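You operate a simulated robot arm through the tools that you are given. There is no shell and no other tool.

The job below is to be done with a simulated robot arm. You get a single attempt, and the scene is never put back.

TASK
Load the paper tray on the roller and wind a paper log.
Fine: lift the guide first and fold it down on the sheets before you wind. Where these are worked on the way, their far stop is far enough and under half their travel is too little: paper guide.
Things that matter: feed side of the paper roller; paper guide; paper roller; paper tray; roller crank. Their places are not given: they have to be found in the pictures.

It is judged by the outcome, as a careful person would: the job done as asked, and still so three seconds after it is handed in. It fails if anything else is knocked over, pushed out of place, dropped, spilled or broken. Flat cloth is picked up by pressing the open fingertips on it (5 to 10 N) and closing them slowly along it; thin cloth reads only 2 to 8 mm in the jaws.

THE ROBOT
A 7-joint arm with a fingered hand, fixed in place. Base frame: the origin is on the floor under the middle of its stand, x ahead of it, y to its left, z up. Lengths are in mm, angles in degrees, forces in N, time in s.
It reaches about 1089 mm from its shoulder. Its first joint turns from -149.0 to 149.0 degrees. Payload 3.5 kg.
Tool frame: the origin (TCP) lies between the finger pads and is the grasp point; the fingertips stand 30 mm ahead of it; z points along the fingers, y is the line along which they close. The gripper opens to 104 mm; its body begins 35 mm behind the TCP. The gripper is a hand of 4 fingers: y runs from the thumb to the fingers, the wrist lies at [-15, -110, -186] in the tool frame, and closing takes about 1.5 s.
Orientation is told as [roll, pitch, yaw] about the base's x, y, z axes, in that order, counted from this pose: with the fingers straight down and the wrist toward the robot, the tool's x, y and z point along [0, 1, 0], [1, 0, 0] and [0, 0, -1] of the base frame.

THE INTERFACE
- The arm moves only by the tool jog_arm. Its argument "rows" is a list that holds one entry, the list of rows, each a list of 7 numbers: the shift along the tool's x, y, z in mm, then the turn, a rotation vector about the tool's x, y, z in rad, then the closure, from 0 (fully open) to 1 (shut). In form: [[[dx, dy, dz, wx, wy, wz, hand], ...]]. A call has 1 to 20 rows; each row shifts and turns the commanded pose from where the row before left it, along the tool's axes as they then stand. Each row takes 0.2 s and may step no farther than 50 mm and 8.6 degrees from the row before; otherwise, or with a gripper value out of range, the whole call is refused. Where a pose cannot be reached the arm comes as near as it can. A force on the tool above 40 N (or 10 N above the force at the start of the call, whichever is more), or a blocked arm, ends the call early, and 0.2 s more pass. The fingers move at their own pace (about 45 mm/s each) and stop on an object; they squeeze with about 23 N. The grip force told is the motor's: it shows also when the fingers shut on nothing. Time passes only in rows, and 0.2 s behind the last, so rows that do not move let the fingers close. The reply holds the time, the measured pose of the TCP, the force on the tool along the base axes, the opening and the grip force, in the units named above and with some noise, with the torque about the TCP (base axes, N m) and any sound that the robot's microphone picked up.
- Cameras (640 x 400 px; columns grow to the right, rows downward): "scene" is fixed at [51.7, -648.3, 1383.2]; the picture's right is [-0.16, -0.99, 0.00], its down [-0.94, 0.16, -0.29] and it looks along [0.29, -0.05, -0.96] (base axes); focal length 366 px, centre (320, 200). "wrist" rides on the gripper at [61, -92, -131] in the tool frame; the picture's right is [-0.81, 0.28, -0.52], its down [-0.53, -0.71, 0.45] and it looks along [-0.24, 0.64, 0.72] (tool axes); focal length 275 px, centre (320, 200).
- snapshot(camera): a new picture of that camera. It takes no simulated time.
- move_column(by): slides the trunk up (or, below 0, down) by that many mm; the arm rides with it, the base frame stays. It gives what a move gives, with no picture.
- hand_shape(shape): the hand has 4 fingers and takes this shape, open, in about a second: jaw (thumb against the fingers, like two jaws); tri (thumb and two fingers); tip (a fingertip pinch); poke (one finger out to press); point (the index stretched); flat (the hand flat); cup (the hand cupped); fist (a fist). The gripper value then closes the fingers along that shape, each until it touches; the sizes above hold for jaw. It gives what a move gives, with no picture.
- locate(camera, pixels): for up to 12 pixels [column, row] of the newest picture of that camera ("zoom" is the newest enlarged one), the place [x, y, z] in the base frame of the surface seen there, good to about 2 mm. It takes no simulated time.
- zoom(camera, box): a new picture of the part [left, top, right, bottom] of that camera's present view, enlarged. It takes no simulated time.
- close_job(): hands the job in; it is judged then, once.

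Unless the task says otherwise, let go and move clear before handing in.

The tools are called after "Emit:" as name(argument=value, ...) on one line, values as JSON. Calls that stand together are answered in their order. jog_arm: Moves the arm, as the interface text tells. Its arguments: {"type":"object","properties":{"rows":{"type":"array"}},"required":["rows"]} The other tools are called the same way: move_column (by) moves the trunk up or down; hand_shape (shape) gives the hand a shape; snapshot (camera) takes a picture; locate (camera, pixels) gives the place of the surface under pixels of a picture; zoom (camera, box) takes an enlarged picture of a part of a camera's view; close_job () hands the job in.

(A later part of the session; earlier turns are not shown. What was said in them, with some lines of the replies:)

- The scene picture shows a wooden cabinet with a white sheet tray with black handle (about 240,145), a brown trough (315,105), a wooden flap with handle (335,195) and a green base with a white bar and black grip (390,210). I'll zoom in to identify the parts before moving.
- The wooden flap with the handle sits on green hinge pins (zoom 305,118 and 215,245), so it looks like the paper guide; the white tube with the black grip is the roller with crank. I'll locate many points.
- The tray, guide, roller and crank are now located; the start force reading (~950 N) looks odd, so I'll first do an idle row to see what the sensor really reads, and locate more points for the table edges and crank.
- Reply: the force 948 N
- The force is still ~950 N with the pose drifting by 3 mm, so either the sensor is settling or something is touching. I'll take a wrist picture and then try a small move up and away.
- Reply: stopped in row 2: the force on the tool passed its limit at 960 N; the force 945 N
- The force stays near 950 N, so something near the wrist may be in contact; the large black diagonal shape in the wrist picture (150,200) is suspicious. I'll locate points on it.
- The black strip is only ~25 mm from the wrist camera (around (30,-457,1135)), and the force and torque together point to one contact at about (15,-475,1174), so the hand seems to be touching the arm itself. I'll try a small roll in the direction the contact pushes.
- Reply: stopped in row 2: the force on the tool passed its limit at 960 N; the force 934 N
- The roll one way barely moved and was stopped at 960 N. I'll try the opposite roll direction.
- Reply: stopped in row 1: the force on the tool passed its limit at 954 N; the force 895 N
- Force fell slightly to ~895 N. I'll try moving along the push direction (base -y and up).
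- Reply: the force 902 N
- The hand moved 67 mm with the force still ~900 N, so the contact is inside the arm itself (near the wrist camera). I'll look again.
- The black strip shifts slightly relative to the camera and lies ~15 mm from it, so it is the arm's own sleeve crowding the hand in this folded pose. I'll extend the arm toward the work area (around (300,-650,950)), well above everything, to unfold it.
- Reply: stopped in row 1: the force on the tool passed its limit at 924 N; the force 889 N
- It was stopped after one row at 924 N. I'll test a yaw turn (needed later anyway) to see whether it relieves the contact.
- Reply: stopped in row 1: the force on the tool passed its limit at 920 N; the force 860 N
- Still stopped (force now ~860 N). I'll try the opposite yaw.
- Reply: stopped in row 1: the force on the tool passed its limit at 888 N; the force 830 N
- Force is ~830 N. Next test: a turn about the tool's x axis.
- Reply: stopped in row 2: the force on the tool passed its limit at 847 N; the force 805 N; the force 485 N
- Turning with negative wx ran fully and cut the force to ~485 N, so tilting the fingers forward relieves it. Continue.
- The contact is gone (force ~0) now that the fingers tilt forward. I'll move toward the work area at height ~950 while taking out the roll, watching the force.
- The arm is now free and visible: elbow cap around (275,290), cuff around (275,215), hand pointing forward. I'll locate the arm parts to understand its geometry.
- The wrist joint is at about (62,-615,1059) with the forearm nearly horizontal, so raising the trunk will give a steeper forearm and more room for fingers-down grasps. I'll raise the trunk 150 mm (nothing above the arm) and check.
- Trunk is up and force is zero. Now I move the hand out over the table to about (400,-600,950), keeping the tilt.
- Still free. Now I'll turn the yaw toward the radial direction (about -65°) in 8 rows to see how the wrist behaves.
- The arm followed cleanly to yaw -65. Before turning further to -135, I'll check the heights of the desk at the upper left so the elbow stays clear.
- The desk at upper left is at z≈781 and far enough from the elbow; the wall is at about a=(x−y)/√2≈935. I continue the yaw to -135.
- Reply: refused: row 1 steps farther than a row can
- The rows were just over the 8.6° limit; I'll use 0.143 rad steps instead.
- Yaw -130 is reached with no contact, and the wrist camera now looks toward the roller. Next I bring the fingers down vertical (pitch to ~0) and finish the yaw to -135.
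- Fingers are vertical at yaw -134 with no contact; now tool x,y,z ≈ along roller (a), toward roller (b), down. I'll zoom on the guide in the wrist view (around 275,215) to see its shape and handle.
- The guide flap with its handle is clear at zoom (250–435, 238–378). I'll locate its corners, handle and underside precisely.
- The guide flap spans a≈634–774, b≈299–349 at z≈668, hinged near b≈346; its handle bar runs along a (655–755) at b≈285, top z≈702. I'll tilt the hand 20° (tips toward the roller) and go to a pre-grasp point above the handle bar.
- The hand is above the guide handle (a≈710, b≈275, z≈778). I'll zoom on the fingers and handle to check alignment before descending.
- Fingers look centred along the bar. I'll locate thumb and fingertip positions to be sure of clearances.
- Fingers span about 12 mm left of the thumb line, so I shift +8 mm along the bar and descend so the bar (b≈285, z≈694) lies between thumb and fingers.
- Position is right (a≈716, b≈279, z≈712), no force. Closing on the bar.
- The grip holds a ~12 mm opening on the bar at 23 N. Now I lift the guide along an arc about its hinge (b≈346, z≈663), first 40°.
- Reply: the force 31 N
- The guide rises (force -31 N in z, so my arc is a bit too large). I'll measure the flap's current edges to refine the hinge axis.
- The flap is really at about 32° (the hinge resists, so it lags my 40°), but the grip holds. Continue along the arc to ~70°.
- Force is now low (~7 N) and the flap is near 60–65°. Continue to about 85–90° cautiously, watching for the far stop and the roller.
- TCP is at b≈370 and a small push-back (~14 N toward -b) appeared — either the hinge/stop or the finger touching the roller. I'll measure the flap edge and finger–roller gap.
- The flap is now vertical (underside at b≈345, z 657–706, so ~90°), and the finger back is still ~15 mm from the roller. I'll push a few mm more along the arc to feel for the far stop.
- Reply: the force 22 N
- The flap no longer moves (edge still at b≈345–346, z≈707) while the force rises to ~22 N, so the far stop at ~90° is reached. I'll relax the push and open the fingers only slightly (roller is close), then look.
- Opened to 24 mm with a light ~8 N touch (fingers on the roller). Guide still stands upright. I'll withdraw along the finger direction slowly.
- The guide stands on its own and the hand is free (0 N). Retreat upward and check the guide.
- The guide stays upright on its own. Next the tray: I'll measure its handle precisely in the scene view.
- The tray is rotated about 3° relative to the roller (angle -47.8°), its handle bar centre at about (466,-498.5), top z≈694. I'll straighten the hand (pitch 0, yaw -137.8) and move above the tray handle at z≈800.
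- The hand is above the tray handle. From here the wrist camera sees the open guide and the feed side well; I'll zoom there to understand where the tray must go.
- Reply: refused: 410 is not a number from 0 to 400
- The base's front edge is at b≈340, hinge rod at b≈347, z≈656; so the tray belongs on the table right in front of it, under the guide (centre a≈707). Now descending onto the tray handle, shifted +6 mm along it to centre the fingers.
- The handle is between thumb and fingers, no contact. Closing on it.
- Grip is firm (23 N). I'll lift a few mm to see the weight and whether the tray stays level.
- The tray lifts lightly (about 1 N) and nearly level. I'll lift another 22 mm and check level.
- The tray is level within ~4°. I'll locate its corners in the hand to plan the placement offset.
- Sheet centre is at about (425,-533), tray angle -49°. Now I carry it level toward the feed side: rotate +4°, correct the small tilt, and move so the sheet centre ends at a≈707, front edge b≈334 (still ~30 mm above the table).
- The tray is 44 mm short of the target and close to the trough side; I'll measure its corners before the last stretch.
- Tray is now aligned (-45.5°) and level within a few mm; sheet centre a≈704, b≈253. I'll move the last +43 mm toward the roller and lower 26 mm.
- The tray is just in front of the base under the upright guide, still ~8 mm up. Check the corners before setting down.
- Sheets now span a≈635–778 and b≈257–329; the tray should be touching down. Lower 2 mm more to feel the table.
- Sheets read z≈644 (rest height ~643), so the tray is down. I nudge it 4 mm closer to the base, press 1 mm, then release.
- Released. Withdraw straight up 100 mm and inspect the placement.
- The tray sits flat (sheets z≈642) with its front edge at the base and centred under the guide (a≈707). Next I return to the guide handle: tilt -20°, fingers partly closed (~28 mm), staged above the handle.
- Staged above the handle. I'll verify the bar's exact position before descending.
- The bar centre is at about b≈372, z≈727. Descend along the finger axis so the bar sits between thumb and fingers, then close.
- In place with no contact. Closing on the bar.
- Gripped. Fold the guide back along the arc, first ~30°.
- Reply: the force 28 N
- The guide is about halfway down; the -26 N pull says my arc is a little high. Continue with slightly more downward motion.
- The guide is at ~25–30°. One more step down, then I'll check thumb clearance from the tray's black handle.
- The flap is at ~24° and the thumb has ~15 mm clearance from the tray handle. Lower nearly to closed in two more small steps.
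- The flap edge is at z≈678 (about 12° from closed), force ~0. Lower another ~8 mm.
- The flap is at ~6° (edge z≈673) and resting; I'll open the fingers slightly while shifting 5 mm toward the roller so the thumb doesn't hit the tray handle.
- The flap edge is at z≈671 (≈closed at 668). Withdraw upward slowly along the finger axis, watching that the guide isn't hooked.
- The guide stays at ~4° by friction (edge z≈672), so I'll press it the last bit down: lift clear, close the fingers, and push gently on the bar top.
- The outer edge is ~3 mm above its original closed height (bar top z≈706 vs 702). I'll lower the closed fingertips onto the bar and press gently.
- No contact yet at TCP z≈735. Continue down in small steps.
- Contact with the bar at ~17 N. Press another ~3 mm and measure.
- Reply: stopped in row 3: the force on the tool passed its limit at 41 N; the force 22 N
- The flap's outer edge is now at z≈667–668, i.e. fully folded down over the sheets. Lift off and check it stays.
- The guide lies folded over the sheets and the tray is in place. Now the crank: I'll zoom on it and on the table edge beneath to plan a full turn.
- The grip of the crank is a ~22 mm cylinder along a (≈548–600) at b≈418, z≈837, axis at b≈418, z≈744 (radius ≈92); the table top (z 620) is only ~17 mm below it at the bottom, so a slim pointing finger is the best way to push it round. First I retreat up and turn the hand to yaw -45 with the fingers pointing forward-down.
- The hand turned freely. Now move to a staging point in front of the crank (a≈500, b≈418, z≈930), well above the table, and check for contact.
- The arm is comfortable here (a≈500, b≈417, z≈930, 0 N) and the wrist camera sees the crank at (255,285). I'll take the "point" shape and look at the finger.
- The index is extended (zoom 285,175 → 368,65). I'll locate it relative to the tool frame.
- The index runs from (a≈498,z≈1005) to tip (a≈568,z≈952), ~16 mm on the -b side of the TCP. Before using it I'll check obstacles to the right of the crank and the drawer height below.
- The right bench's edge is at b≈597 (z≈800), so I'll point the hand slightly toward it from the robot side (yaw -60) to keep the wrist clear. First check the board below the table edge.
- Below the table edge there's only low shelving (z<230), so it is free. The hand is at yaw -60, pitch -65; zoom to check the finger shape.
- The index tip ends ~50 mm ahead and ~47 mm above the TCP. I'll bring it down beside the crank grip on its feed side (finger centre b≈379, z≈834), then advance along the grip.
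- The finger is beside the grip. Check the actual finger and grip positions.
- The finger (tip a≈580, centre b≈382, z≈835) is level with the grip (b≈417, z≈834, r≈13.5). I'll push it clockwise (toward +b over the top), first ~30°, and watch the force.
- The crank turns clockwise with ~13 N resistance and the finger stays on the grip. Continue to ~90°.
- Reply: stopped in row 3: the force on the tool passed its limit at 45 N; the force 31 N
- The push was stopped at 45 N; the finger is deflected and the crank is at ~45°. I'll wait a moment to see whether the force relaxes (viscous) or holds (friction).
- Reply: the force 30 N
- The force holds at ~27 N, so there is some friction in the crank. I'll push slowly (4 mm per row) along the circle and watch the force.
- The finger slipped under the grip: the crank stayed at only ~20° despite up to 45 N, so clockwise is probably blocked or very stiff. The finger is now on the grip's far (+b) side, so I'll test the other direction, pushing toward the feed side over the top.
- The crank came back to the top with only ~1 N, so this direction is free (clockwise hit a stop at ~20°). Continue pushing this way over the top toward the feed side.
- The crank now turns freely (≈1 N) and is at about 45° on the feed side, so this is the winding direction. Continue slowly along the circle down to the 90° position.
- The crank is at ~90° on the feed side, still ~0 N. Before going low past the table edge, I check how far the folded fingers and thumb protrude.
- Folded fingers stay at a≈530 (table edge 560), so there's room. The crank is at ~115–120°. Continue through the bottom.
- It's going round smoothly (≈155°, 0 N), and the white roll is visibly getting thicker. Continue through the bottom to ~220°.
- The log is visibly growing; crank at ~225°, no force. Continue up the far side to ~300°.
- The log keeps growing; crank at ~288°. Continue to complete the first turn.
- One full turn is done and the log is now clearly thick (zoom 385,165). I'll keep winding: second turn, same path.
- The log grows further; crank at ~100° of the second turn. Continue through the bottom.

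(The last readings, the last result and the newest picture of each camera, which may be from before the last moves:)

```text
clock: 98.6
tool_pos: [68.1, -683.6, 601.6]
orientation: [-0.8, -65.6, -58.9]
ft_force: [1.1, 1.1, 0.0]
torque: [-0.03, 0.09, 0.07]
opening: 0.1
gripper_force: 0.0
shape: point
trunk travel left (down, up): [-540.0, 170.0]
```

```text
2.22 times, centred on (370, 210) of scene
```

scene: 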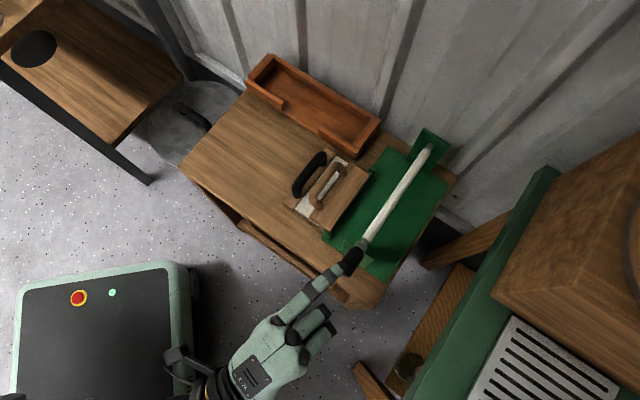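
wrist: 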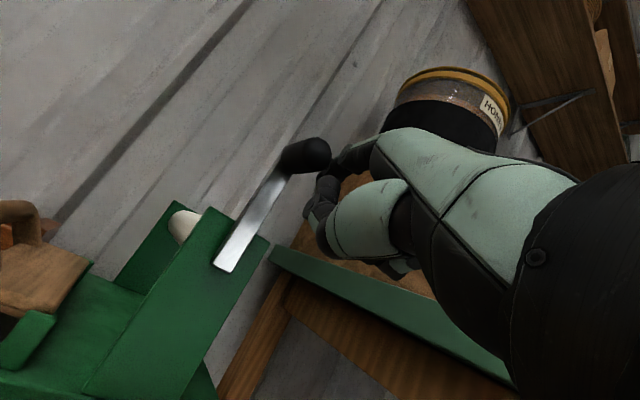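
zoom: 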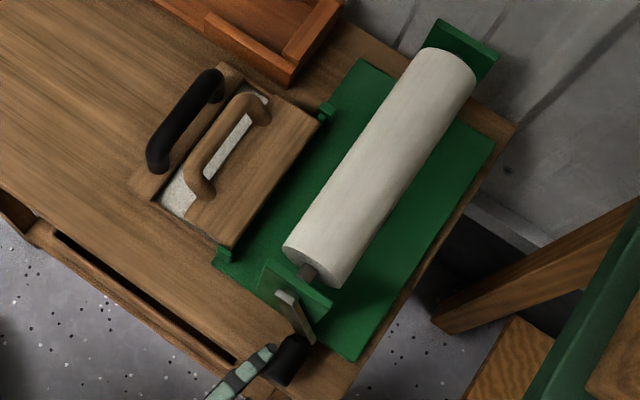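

Still free and the log is growing. Continue up the far side of the second turn.

Emit:
jog_arm(rows=[[[-7.6, 2.3, 1.2, 0, 0, 0, 0], [-7.6, 2.3, 1.2, 0, 0, 0, 0], [-7.25, 3.5, 0.55, 0, 0, 0, 0], [-7.25, 3.5, 0.55, 0, 0, 0, 0], [-6.6, 4.6, -0.15, 0, 0, 0, 0], [-6.6, 4.6, -0.15, 0, 0, 0, 0], [-5.85, 5.5, -0.8, 0, 0, 0, 0], [-5.85, 5.5, -0.8, 0, 0, 0, 0], [-4.8, 6.3, -1.4, 0, 0, 0, 0], [-4.8, 6.3, -1.4, 0, 0, 0, 0], [-3.7, 6.9, -2.05, 0, 0, 0, 0], [-3.7, 6.9, -2.05, 0, 0, 0, 0], [-2.45, 7.2, -2.6, 0, 0, 0, 0], [-2.45, 7.2, -2.6, 0, 0, 0, 0], [-1.15, 7.4, -3.05, 0, 0, 0, 0], [-1.15, 7.4, -3.05, 0, 0, 0, 0], [0.25, 7.3, -3.4, 0, 0, 0, 0], [0.25, 7.3, -3.4, 0, 0, 0, 0], [1.55, 7.0, -3.7, 0, 0, 0, 0], [1.55, 7.0, -3.7, 0, 0, 0, 0]]])

Emit:
zoom(camera="scene", box=[280, 120, 460, 300])

```text
clock: 102.8
tool_pos: [15.3, -740.1, 721.2]
orientation: [-0.7, -65.6, -59.1]
ft_force: [-1.6, 0.3, -1.8]
torque: [0.0, -0.01, -0.04]
opening: 95.9
gripper_force: 0.0
shape: point
trunk travel left (down, up): [-540.0, 170.0]
```

```text
2.22 times, centred on (370, 210) of scene
```

zoom: 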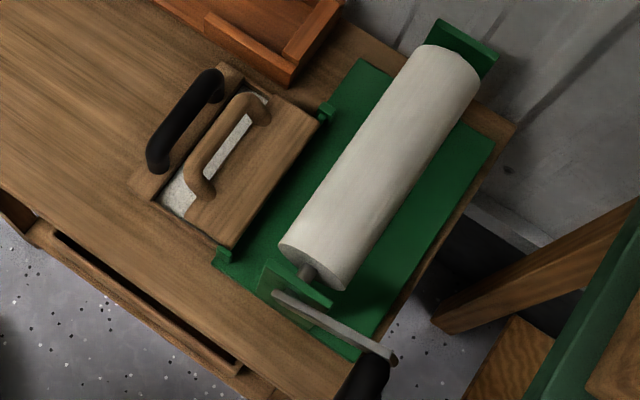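

The second turn is nearly complete. Continue over the top into a third turn.

Emit:
jog_arm(rows=[[[2.85, 6.5, -3.8, 0, 0, 0, 0], [2.85, 6.5, -3.8, 0, 0, 0, 0], [4.1, 5.75, -3.85, 0, 0, 0, 0], [4.1, 5.75, -3.85, 0, 0, 0, 0], [5.15, 4.9, -3.8, 0, 0, 0, 0], [5.15, 4.9, -3.8, 0, 0, 0, 0], [6.1, 3.85, -3.6, 0, 0, 0, 0], [6.1, 3.85, -3.6, 0, 0, 0, 0], [6.85, 2.7, -3.3, 0, 0, 0, 0], [6.85, 2.7, -3.3, 0, 0, 0, 0], [7.4, 1.5, -2.9, 0, 0, 0, 0], [7.4, 1.5, -2.9, 0, 0, 0, 0], [7.7, 0.2, -2.4, 0, 0, 0, 0], [7.7, 0.2, -2.4, 0, 0, 0, 0], [7.75, -1.1, -1.8, 0, 0, 0, 0], [7.75, -1.1, -1.8, 0, 0, 0, 0], [7.6, -2.3, -1.2, 0, 0, 0, 0], [7.6, -2.3, -1.2, 0, 0, 0, 0], [7.25, -3.5, -0.55, 0, 0, 0, 0], [7.25, -3.5, -0.55, 0, 0, 0, 0]]])

Emit:
zoom(camera="scene", box=[280, 120, 460, 300])

```text
clock: 107.0
tool_pos: [105.4, -645.7, 776.1]
orientation: [-0.7, -65.7, -59.0]
ft_force: [-0.5, -0.1, 0.3]
torque: [0.05, -0.04, 0.0]
opening: 96.3
gripper_force: 0.0
shape: point
trunk travel left (down, up): [-540.0, 170.0]
```

```text
2.22 times, centred on (370, 210) of scene
```

zoom: 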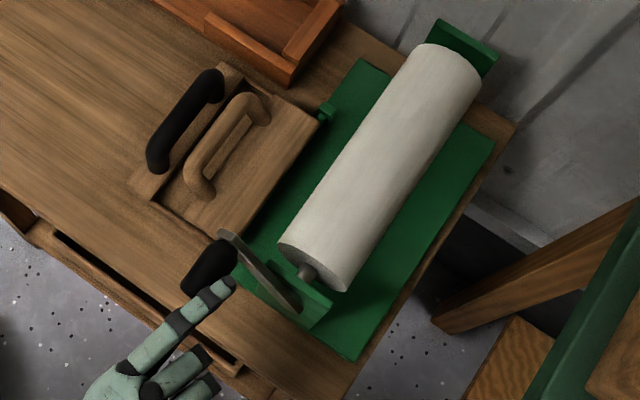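

The white sheets have disappeared from the tray (zoom 235,160 now shows bare wood) and the log is full-size, so the paper has been wound. I'll check closely.

Emit:
zoom(camera="scene", box=[310, 140, 400, 230])

Emit:
locate(camera="zoom", pixels=[[190, 140], [130, 210], [230, 170], [100, 230], [180, 250], [250, 100], [420, 150], [380, 200], [330, 250], [140, 180], [215, 215], [300, 110]])

Emit:
snapshot(camera="wrist")

```text
4.44 times, centred on (355, 185) of scene
```

zoom: 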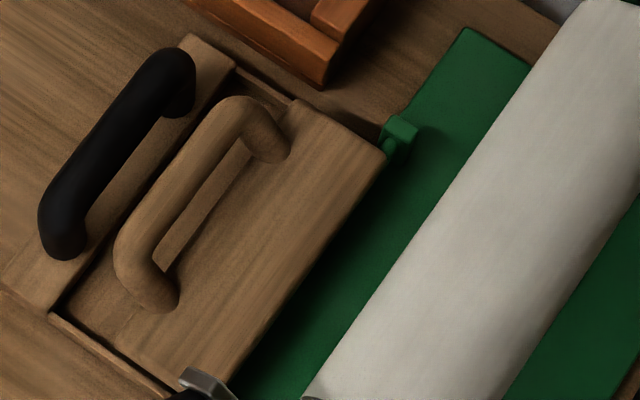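

```text
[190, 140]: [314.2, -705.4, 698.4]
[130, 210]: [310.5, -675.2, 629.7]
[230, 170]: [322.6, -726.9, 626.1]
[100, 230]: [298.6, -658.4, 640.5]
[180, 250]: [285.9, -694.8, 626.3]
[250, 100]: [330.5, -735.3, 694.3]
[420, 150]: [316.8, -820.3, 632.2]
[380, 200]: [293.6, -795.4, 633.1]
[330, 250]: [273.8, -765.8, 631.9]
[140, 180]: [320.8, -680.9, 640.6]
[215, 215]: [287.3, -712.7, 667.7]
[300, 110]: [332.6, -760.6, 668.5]
```

```text
taken
```

wrist: 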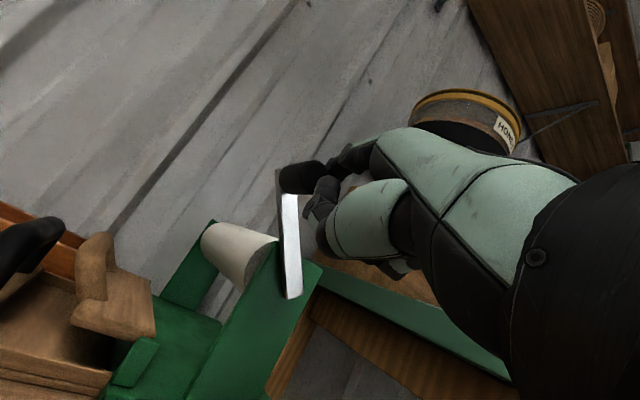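

The tray is empty (floor z≈627), the guide lies flat (z≈668) and the log is complete. I'll withdraw the finger straight back from the crank and see that everything stays put.

Emit:
jog_arm(rows=[[[-3, 1, -2, 0, 0, 0, 0], [-6.5, -10, -22, 0, 0, 0, 0], [-6.5, -10, -22, 0, 0, 0, 0], [-6.5, -10, -22, 0, 0, 0, 0], [-6.5, -10, -22, 0, 0, 0, 0], [0, 0, 0, 0, 0, 0, 0], [0, 0, 0, 0, 0, 0, 0]]])

Emit:
zoom(camera="scene", box=[280, 120, 460, 300])

Emit:
snapshot(camera="scene")

```text
clock: 108.6
tool_pos: [30.6, -576.4, 778.1]
orientation: [-0.7, -65.7, -59.0]
ft_force: [0.4, -0.7, -0.3]
torque: [-0.03, -0.02, 0.02]
opening: 96.1
gripper_force: 0.0
shape: point
trunk travel left (down, up): [-540.0, 170.0]
```

```text
2.22 times, centred on (370, 210) of scene
```

zoom: 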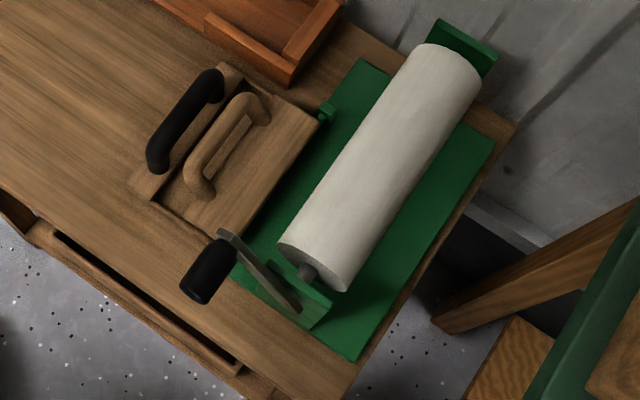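

```text
taken
```

scene: 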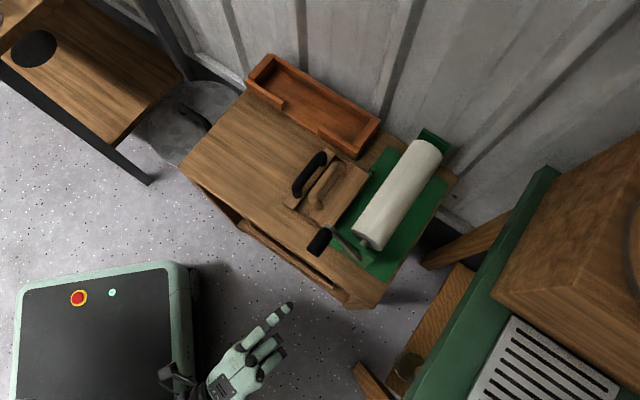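

The crank stays where it was left, the log sits finished on the roller, the guide is folded on the tray, and the trough and everything else are in their original places; the hand is clear. One short idle wait, then I hand in.

Emit:
jog_arm(rows=[[[0, 0, -20, 0, 0, 0, 0], [0, 0, 0, 0, 0, 0, 0], [0, 0, 0, 0, 0, 0, 0], [0, 0, 0, 0, 0, 0, 0], [0, 0, 0, 0, 0, 0, 0]]])

Emit:
snapshot(camera="scene")

```text
clock: 109.8
tool_pos: [20.8, -560.5, 788.7]
orientation: [-0.7, -65.7, -59.0]
ft_force: [-0.3, -0.4, 0.8]
torque: [-0.03, -0.05, -0.01]
opening: 96.1
gripper_force: 0.1
shape: point
trunk travel left (down, up): [-540.0, 170.0]
```

```text
taken
```

scene: 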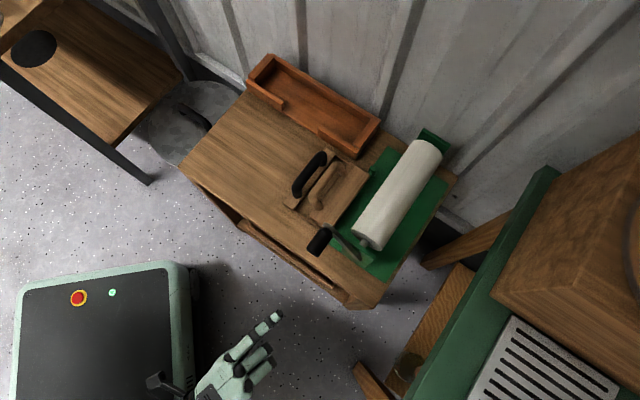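

The final picture is unchanged and stable: the finished log is on the roller (405,190), the guide is folded on the tray (325,190), and the hand is clear at (240,350). Handing in.

Emit:
close_job()

```text
The job is handed in.
```

The paper log is wound and sits finished on the roller; I've handed the job in but have no verdict on it.

- **Guide and tray:** I lifted the guide to its far stop. Then I set the tray on the feed side and folded the guide flat onto the sheets before winding.
- **Winding:** I turned the crank a little over two full turns, over the top toward the feed side. By then the tray was empty and the log was full size.
- **Wrong direction first:** I pushed the crank the other way at the start. It stopped at about 20° with up to 45 N on it, and my finger slipped off the grip. It turned freely the other way afterwards, and I saw no damage.
- **Start of the job:** The hand began pressed against its own arm at about 950 N. Tilting it forward cleared that before I touched anything on the table.

In the last picture the crank stayed where I left it, nothing else had moved, and the hand was clear.
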